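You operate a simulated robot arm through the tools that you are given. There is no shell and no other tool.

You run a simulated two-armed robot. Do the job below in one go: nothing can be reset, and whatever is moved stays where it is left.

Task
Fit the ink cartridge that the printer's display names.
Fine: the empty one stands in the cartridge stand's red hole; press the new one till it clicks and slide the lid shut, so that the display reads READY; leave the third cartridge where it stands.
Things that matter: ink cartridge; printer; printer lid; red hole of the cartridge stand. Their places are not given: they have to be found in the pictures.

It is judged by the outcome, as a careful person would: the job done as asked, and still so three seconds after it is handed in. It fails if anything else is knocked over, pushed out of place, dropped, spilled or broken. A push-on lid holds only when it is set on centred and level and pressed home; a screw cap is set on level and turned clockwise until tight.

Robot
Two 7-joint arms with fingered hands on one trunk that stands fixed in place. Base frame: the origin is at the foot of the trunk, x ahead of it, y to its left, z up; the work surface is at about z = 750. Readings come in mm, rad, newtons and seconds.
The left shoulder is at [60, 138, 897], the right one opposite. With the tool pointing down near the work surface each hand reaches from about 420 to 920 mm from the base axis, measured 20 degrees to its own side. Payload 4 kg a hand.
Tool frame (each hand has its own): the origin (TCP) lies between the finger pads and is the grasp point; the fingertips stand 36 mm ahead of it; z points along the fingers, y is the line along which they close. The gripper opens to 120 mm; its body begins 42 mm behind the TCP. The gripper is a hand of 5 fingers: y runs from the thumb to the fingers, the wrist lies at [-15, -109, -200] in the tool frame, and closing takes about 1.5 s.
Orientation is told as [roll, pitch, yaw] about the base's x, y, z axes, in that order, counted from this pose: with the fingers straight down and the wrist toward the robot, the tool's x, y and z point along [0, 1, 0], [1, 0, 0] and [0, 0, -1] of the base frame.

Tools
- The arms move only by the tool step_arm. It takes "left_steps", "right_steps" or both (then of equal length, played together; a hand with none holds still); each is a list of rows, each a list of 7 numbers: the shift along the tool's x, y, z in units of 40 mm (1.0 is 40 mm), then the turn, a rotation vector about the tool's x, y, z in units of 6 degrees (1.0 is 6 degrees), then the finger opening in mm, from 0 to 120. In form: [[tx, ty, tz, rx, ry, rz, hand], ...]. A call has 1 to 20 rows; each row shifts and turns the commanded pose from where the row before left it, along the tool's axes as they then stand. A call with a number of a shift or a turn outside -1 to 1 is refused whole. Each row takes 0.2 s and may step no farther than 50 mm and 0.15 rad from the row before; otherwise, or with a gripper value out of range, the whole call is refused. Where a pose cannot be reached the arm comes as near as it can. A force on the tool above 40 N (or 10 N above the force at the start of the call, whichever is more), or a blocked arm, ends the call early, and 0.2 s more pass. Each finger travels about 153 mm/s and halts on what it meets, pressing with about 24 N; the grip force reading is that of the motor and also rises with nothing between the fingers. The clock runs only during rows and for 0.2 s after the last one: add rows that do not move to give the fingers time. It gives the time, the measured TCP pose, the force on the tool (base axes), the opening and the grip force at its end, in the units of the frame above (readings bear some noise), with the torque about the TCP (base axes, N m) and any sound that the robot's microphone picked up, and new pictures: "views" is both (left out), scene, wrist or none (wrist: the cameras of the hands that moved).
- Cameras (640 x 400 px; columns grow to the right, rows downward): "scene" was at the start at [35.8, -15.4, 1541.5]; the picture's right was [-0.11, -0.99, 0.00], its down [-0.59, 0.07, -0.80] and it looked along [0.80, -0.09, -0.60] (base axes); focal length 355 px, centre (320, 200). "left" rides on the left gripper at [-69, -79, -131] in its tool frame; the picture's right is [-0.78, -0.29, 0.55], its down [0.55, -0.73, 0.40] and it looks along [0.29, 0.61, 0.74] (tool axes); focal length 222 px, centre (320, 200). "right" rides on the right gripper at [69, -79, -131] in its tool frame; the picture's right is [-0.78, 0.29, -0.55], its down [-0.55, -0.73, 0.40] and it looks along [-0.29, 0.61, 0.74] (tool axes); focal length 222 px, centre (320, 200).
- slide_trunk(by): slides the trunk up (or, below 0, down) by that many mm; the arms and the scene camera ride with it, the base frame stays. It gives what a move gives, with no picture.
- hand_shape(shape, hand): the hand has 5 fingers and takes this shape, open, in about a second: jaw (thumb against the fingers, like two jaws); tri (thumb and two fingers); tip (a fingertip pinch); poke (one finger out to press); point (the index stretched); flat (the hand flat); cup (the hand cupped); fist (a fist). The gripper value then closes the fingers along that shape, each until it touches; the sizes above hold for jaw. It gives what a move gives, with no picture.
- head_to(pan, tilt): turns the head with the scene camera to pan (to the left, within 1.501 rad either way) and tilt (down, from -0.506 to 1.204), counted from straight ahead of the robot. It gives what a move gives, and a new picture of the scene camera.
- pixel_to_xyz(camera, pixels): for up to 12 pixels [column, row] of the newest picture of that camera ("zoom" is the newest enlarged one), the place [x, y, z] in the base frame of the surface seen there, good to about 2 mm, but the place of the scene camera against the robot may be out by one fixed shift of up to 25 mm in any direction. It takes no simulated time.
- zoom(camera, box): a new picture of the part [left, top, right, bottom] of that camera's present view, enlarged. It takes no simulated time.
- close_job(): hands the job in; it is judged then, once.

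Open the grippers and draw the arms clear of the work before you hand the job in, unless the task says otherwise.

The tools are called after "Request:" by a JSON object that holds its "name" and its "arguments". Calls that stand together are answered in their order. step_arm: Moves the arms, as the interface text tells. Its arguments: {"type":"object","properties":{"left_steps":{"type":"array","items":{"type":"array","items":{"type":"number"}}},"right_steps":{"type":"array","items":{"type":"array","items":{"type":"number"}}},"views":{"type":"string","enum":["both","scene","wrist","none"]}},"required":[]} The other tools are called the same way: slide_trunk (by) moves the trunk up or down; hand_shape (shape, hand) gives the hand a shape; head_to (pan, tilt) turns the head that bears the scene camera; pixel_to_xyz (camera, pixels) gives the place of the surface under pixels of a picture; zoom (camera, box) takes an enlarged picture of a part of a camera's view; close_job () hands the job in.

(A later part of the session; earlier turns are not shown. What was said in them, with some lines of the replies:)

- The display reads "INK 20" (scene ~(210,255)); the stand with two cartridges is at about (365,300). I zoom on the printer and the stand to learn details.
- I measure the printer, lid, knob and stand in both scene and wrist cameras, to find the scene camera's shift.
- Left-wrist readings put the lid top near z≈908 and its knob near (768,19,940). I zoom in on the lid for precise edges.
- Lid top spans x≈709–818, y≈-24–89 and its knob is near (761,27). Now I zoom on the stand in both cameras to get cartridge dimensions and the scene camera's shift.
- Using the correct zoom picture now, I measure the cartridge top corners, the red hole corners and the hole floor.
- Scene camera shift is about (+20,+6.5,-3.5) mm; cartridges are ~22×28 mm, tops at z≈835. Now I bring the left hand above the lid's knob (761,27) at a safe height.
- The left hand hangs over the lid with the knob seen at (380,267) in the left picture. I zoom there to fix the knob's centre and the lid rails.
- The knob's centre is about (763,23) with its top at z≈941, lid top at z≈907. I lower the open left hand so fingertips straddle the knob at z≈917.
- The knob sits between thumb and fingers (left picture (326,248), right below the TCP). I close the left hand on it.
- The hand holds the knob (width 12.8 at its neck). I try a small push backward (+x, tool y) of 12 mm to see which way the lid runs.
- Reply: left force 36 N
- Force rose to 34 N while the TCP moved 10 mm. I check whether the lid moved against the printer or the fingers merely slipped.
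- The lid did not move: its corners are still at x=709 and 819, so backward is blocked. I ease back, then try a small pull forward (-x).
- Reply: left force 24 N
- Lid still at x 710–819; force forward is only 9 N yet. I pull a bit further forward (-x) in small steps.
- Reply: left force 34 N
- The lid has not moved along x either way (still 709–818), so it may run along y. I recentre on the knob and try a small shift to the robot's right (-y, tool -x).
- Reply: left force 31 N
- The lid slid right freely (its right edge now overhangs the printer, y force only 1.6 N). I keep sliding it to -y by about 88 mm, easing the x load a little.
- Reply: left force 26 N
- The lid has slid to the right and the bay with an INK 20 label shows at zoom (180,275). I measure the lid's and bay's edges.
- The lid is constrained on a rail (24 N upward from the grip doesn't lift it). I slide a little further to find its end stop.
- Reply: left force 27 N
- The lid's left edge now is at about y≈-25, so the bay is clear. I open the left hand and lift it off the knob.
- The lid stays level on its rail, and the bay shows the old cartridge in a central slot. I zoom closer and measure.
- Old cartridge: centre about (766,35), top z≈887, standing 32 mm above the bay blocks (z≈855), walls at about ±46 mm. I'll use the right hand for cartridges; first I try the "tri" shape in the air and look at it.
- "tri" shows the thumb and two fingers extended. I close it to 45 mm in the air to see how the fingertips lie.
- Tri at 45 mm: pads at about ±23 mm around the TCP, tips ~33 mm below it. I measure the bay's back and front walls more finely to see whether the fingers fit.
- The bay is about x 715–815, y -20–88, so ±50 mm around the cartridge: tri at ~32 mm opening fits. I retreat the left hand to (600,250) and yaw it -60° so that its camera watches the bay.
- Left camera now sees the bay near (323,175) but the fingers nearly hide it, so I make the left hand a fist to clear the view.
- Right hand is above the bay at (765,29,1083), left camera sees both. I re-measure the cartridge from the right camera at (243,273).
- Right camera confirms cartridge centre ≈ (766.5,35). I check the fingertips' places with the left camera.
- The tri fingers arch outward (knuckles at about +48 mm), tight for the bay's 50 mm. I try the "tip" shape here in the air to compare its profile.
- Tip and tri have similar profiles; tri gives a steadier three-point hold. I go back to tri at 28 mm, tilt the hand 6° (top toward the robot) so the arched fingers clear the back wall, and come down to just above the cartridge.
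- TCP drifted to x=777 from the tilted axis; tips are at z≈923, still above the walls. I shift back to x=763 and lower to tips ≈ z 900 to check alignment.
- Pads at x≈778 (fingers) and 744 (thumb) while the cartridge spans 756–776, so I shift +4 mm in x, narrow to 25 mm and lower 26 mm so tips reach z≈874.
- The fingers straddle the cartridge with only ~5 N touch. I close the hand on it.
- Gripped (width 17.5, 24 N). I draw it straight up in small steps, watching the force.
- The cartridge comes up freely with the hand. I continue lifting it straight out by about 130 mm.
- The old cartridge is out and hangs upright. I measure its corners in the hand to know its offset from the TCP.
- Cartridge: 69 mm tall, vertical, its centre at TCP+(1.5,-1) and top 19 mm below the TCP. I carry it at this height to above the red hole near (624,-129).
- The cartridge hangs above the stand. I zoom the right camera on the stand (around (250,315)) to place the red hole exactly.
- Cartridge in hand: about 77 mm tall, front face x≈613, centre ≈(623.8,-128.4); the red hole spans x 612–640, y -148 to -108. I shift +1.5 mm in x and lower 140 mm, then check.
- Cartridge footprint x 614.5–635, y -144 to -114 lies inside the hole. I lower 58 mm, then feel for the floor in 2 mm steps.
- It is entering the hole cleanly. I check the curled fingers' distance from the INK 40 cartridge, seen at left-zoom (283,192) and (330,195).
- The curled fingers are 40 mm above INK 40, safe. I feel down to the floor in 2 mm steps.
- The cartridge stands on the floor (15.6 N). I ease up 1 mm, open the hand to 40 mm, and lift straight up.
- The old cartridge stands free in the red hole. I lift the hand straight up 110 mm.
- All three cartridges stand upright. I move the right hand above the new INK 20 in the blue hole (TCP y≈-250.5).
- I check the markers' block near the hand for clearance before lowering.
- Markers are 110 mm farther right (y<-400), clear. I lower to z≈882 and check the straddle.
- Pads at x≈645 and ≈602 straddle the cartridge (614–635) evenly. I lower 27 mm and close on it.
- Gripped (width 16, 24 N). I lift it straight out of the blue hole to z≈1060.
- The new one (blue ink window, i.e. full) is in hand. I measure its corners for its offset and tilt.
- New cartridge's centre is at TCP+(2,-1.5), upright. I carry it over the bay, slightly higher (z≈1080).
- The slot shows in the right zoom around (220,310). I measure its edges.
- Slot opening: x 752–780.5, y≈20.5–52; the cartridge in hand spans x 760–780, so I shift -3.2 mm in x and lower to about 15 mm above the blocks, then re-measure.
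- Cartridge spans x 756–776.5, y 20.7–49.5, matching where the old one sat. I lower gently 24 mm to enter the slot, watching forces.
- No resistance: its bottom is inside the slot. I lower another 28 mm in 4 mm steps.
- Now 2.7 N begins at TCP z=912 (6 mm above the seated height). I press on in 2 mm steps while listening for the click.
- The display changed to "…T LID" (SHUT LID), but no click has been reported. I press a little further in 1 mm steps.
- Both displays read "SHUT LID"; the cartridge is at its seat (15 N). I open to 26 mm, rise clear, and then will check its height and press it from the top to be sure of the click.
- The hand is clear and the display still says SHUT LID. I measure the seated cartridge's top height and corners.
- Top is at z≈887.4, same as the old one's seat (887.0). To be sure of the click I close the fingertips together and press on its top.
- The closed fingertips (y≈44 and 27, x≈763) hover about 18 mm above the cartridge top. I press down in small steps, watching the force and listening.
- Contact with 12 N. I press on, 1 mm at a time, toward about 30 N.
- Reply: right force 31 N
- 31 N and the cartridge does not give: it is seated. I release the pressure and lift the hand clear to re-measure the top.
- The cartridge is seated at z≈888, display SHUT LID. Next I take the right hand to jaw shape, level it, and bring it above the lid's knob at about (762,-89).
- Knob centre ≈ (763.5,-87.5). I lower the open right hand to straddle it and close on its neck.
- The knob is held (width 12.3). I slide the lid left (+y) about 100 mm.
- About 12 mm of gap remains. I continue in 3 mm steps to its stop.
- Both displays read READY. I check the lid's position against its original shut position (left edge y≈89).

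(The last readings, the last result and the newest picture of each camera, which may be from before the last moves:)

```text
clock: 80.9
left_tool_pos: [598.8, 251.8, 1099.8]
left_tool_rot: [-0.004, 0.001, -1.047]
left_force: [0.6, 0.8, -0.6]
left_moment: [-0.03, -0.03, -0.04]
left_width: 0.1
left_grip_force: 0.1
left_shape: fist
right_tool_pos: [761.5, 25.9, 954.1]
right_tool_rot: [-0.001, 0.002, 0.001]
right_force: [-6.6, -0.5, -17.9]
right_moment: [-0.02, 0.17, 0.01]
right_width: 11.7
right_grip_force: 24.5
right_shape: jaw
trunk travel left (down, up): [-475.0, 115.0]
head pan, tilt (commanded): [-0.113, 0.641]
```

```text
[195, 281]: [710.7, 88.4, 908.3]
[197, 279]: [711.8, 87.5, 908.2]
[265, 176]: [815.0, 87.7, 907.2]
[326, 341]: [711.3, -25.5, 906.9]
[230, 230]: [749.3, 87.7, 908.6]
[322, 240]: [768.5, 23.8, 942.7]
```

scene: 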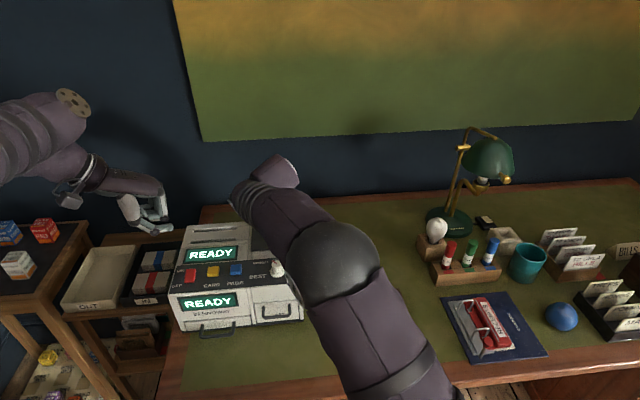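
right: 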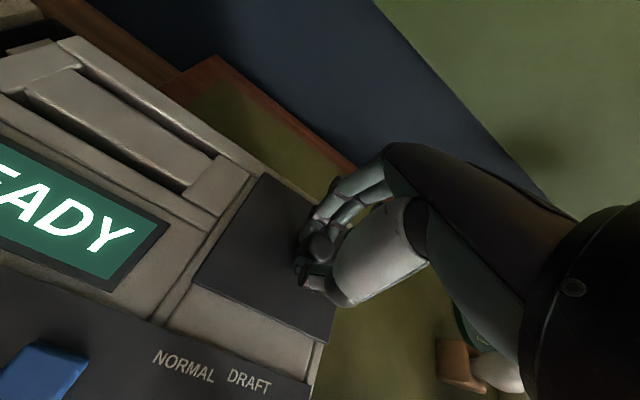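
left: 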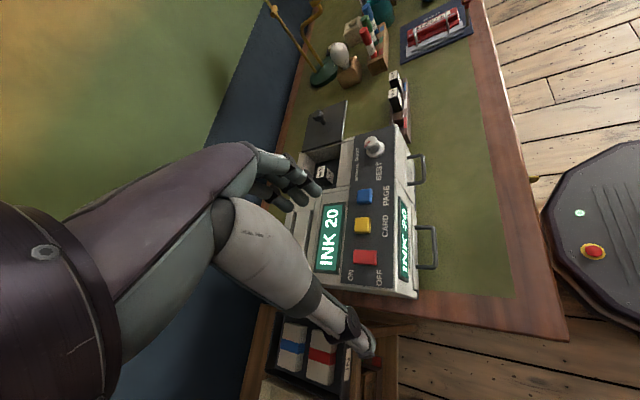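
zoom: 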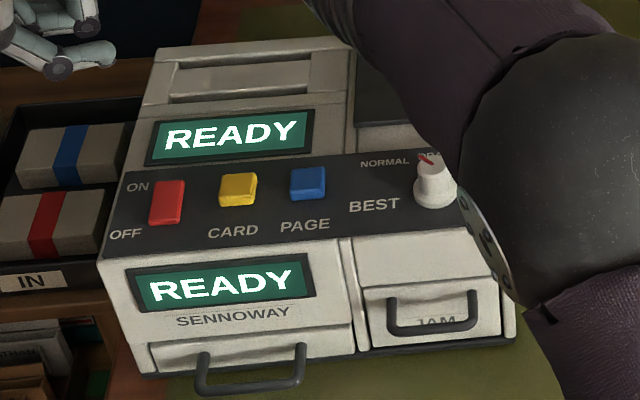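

The lid is back at its original place (within 1 mm). I give it a gentle 2 mm nudge to the stop, ease off, then open and lift the hand away.

Request:
{"name": "step_arm", "arguments": {"right_steps": [[0.025, 0, 0, 0, 0, 0, 12], [0.025, 0, 0, 0, 0, 0, 12], [0, 0, 0, 0, 0, 0, 12]], "views": "none"}}

```text
clock: 81.7
left_tool_pos: [600.0, 252.2, 1099.0]
left_tool_rot: [0.001, 0.001, -1.048]
left_force: [-0.7, -0.1, 0.2]
left_moment: [-0.01, 0.01, 0.04]
left_width: 0.1
left_grip_force: 0.0
left_shape: fist
right_tool_pos: [762.1, 27.4, 953.8]
right_tool_rot: [0.0, 0.001, 0.0]
right_force: [-6.5, -0.7, -17.7]
right_moment: [-0.01, 0.1, 0.02]
right_width: 11.6
right_grip_force: 24.0
right_shape: jaw
trunk travel left (down, up): [-475.0, 115.0]
head pan, tilt (commanded): [-0.113, 0.641]
```

Only 0.7 N, lid near its stop. I open the hand and lift it straight up off the knob.

Request:
{"name": "step_arm", "arguments": {"right_steps": [[0, 0, 0, 0, 0, 0, 40], [0, 0, 0, 0, 0, 0, 80], [0, 0, 0, 0, 0, 0, 120], [0, 0, 0, 0, 0, 0, 120], [0, 0, 0, 0, 0, 0, 120], [0, 0, -0.4, 0, 0, 0, 120], [0, 0, -0.8, 0, 0, 0, 120], [0, 0, -1, 0, 0, 0, 120], [0, 0, -1, 0, 0, 0, 120], [0, 0, -1, 0, 0, 0, 120], [0, 0, 0, 0, 0, 0, 120]]}}

Request:
{"name": "zoom", "arguments": {"camera": "right", "box": [160, 180, 340, 330]}}

Request:
{"name": "zoom", "arguments": {"camera": "left", "box": [250, 60, 450, 200]}}

```text
clock: 84.1
left_tool_pos: [597.2, 252.9, 1100.4]
left_tool_rot: [0.001, 0.0, -1.047]
left_force: [0.0, 0.2, -0.3]
left_moment: [0.02, -0.03, -0.02]
left_width: 0.0
left_grip_force: 0.1
left_shape: fist
right_tool_pos: [763.0, 26.7, 1122.6]
right_tool_rot: [0.0, 0.0, -0.001]
right_force: [-0.3, 0.7, 0.4]
right_moment: [0.0, 0.0, -0.05]
right_width: 119.6
right_grip_force: 0.2
right_shape: jaw
trunk travel left (down, up): [-475.0, 115.0]
head pan, tilt (commanded): [-0.113, 0.641]
```

scene: 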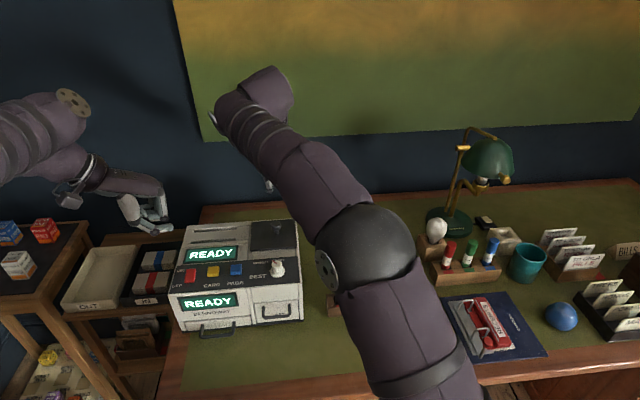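
right: 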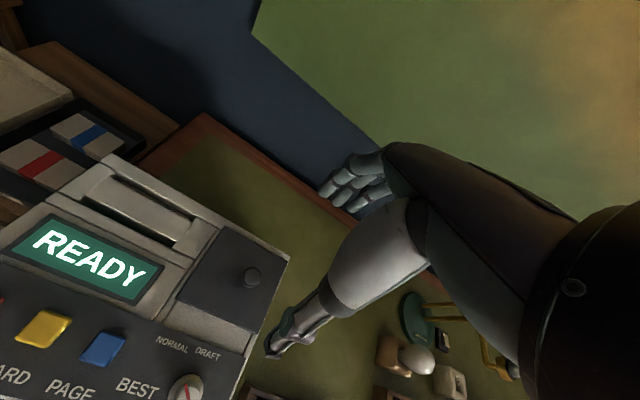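

```text
2.67 times, centred on (250, 255) of right
```

zoom: 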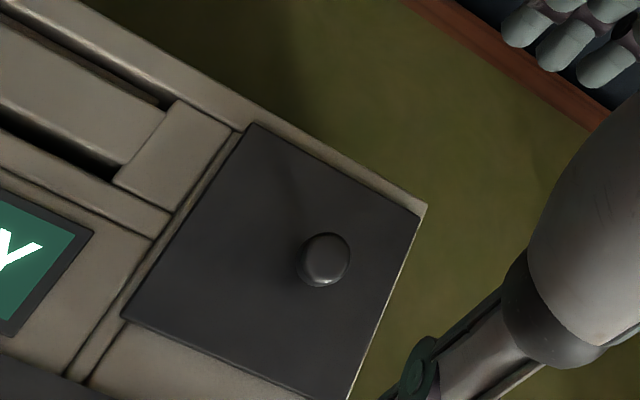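

```text
2.86 times, centred on (350, 130) of left
```

zoom: 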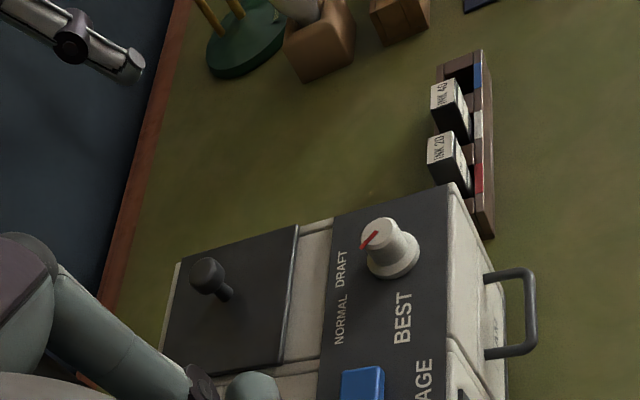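

READY is shown, the lid is shut, and the old INK 20 and INK 40 stand in the red and white holes. I open the left hand and draw both arms back clear of the work.

Request:
{"name": "hand_shape", "arguments": {"shape": "jaw", "hand": "left"}}

Request:
{"name": "step_arm", "arguments": {"right_steps": [[-0.93, -0.42, -0.1, 0, 0, 0, 120], [-0.93, -0.42, -0.1, 0, 0, 0, 120], [-0.93, -0.42, -0.1, 0, 0, 0, 120], [-0.93, -0.42, -0.1, 0, 0, 0, 120], [-0.93, -0.42, -0.1, 0, 0, 0, 120], [-0.93, -0.42, -0.1, 0, 0, 0, 120], [-0.93, -0.42, -0.1, 0, 0, 0, 120], [-0.93, -0.42, -0.1, 0, 0, 0, 120], [-0.93, -0.42, -0.1, 0, 0, 0, 120], [-0.93, -0.42, -0.1, 0, 0, 0, 120], [0, 0, 0, 0, 0, 0, 120]], "left_steps": [[0, 0, -0.3, 0, 0, -1, 120], [0, 0, -0.3, 0, 0, -1, 120], [0, 0, -0.3, 0, 0, -1, 120], [0, 0, -0.3, 0, 0, -1, 120], [0, 0, -0.3, 0, 0, -1, 120], [0, 0, 0, 0, 0, -1, 120], [0, 0, 0, 0, 0, -1, 120], [0, 0, 0, 0, 0, -1, 120], [0, 0, 0, 0, 0, -1, 120], [0, 0, 0, 0, 0, -1, 120], [0, 0, 0, 0, 0, 0, 120]]}}

Request:
{"name": "zoom", "arguments": {"camera": "scene", "box": [160, 200, 430, 350]}}

Request:
{"name": "zoom", "arguments": {"camera": "scene", "box": [315, 270, 415, 325]}}

```text
clock: 85.0
left_tool_pos: [598.2, 252.3, 1100.8]
left_tool_rot: [-0.001, 0.002, -1.047]
left_force: [-0.2, -0.1, -0.4]
left_moment: [0.01, 0.0, 0.02]
left_width: 119.6
left_grip_force: 0.1
left_shape: jaw
right_tool_pos: [762.9, 27.4, 1123.7]
right_tool_rot: [0.0, 0.0, 0.0]
right_force: [0.5, 0.4, 0.1]
right_moment: [-0.04, 0.0, 0.0]
right_width: 119.6
right_grip_force: 0.0
right_shape: jaw
trunk travel left (down, up): [-475.0, 115.0]
head pan, tilt (commanded): [-0.113, 0.641]
```

```text
clock: 87.4
left_tool_pos: [598.5, 252.8, 1160.4]
left_tool_rot: [-0.001, 0.0, 0.001]
left_force: [0.1, -0.3, 0.1]
left_moment: [-0.02, -0.02, 0.03]
left_width: 119.5
left_grip_force: 0.0
left_shape: jaw
right_tool_pos: [593.9, -344.4, 1162.7]
right_tool_rot: [0.0, 0.0, 0.0]
right_force: [0.1, 0.1, 0.3]
right_moment: [-0.03, -0.02, -0.01]
right_width: 119.6
right_grip_force: 0.0
right_shape: jaw
trunk travel left (down, up): [-475.0, 115.0]
head pan, tilt (commanded): [-0.113, 0.641]
```

scene: 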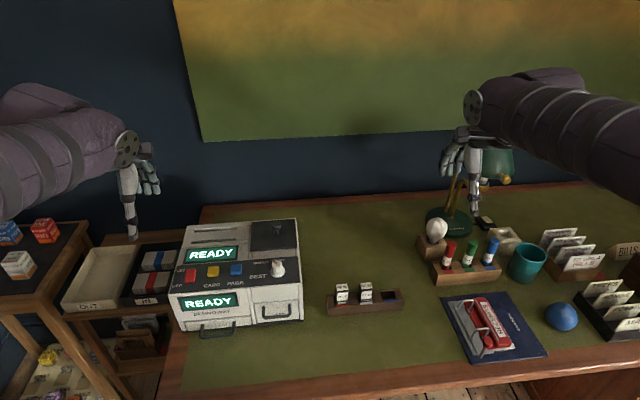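
right: 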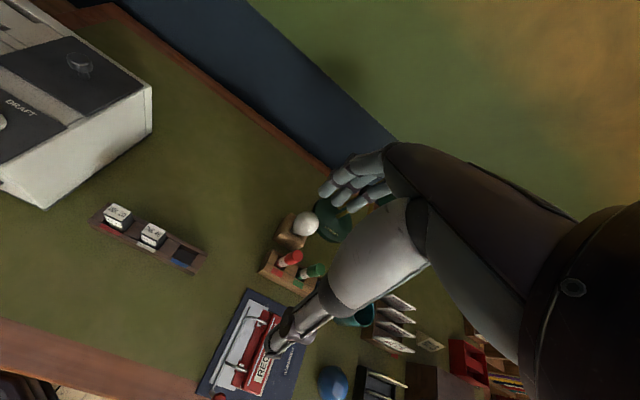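
left: 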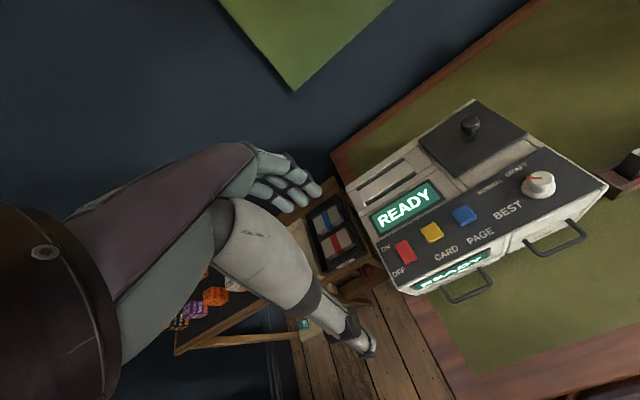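

```text
2.37 times, centred on (295, 275) of scene
```

zoom: 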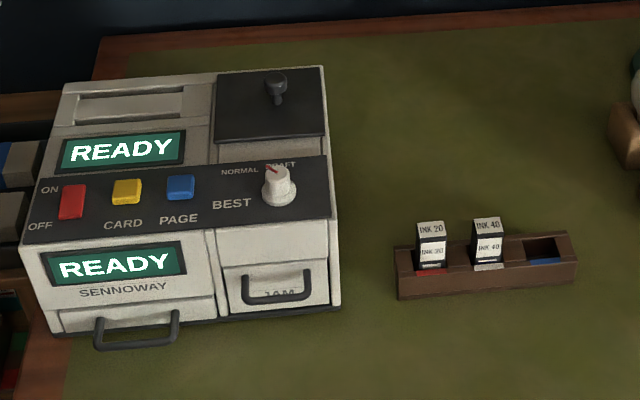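

```text
6.40 times, centred on (365, 298) of scene
```

zoom: 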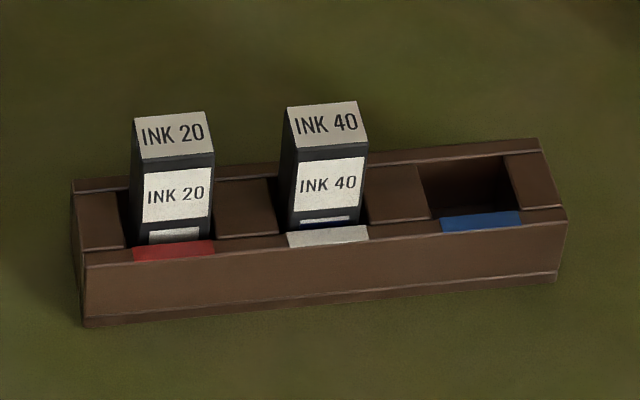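

Both displays read READY. The lid is shut, the empty INK 20 stands in the red hole, INK 40 has not moved, and both arms are clear with hands open. I hand the job in.

Request:
{"name": "close_job", "arguments": {}}

```text
The job is handed in.
```

The new INK 20 cartridge is fitted, the lid is shut, and both printer displays read READY.

- **New cartridge:** it came from the blue hole. I pressed it in until it stopped and it did not give at about 31 N. It sits at the same height as the old one did. I never heard a click from the microphone, but the display changed from INK 20 to SHUT LID as it went home.
- **Empty cartridge:** it stands upright in the stand's red hole.
- **Third cartridge:** the INK 40 was not touched and stands where it was.
- **Lid:** it slides sideways, not front to back. I tried the other direction first, which put up to about 34 N on the knob, but neither the lid nor the printer shifted.

Nothing was dropped or knocked over. Both hands are open and drawn clear of the work.
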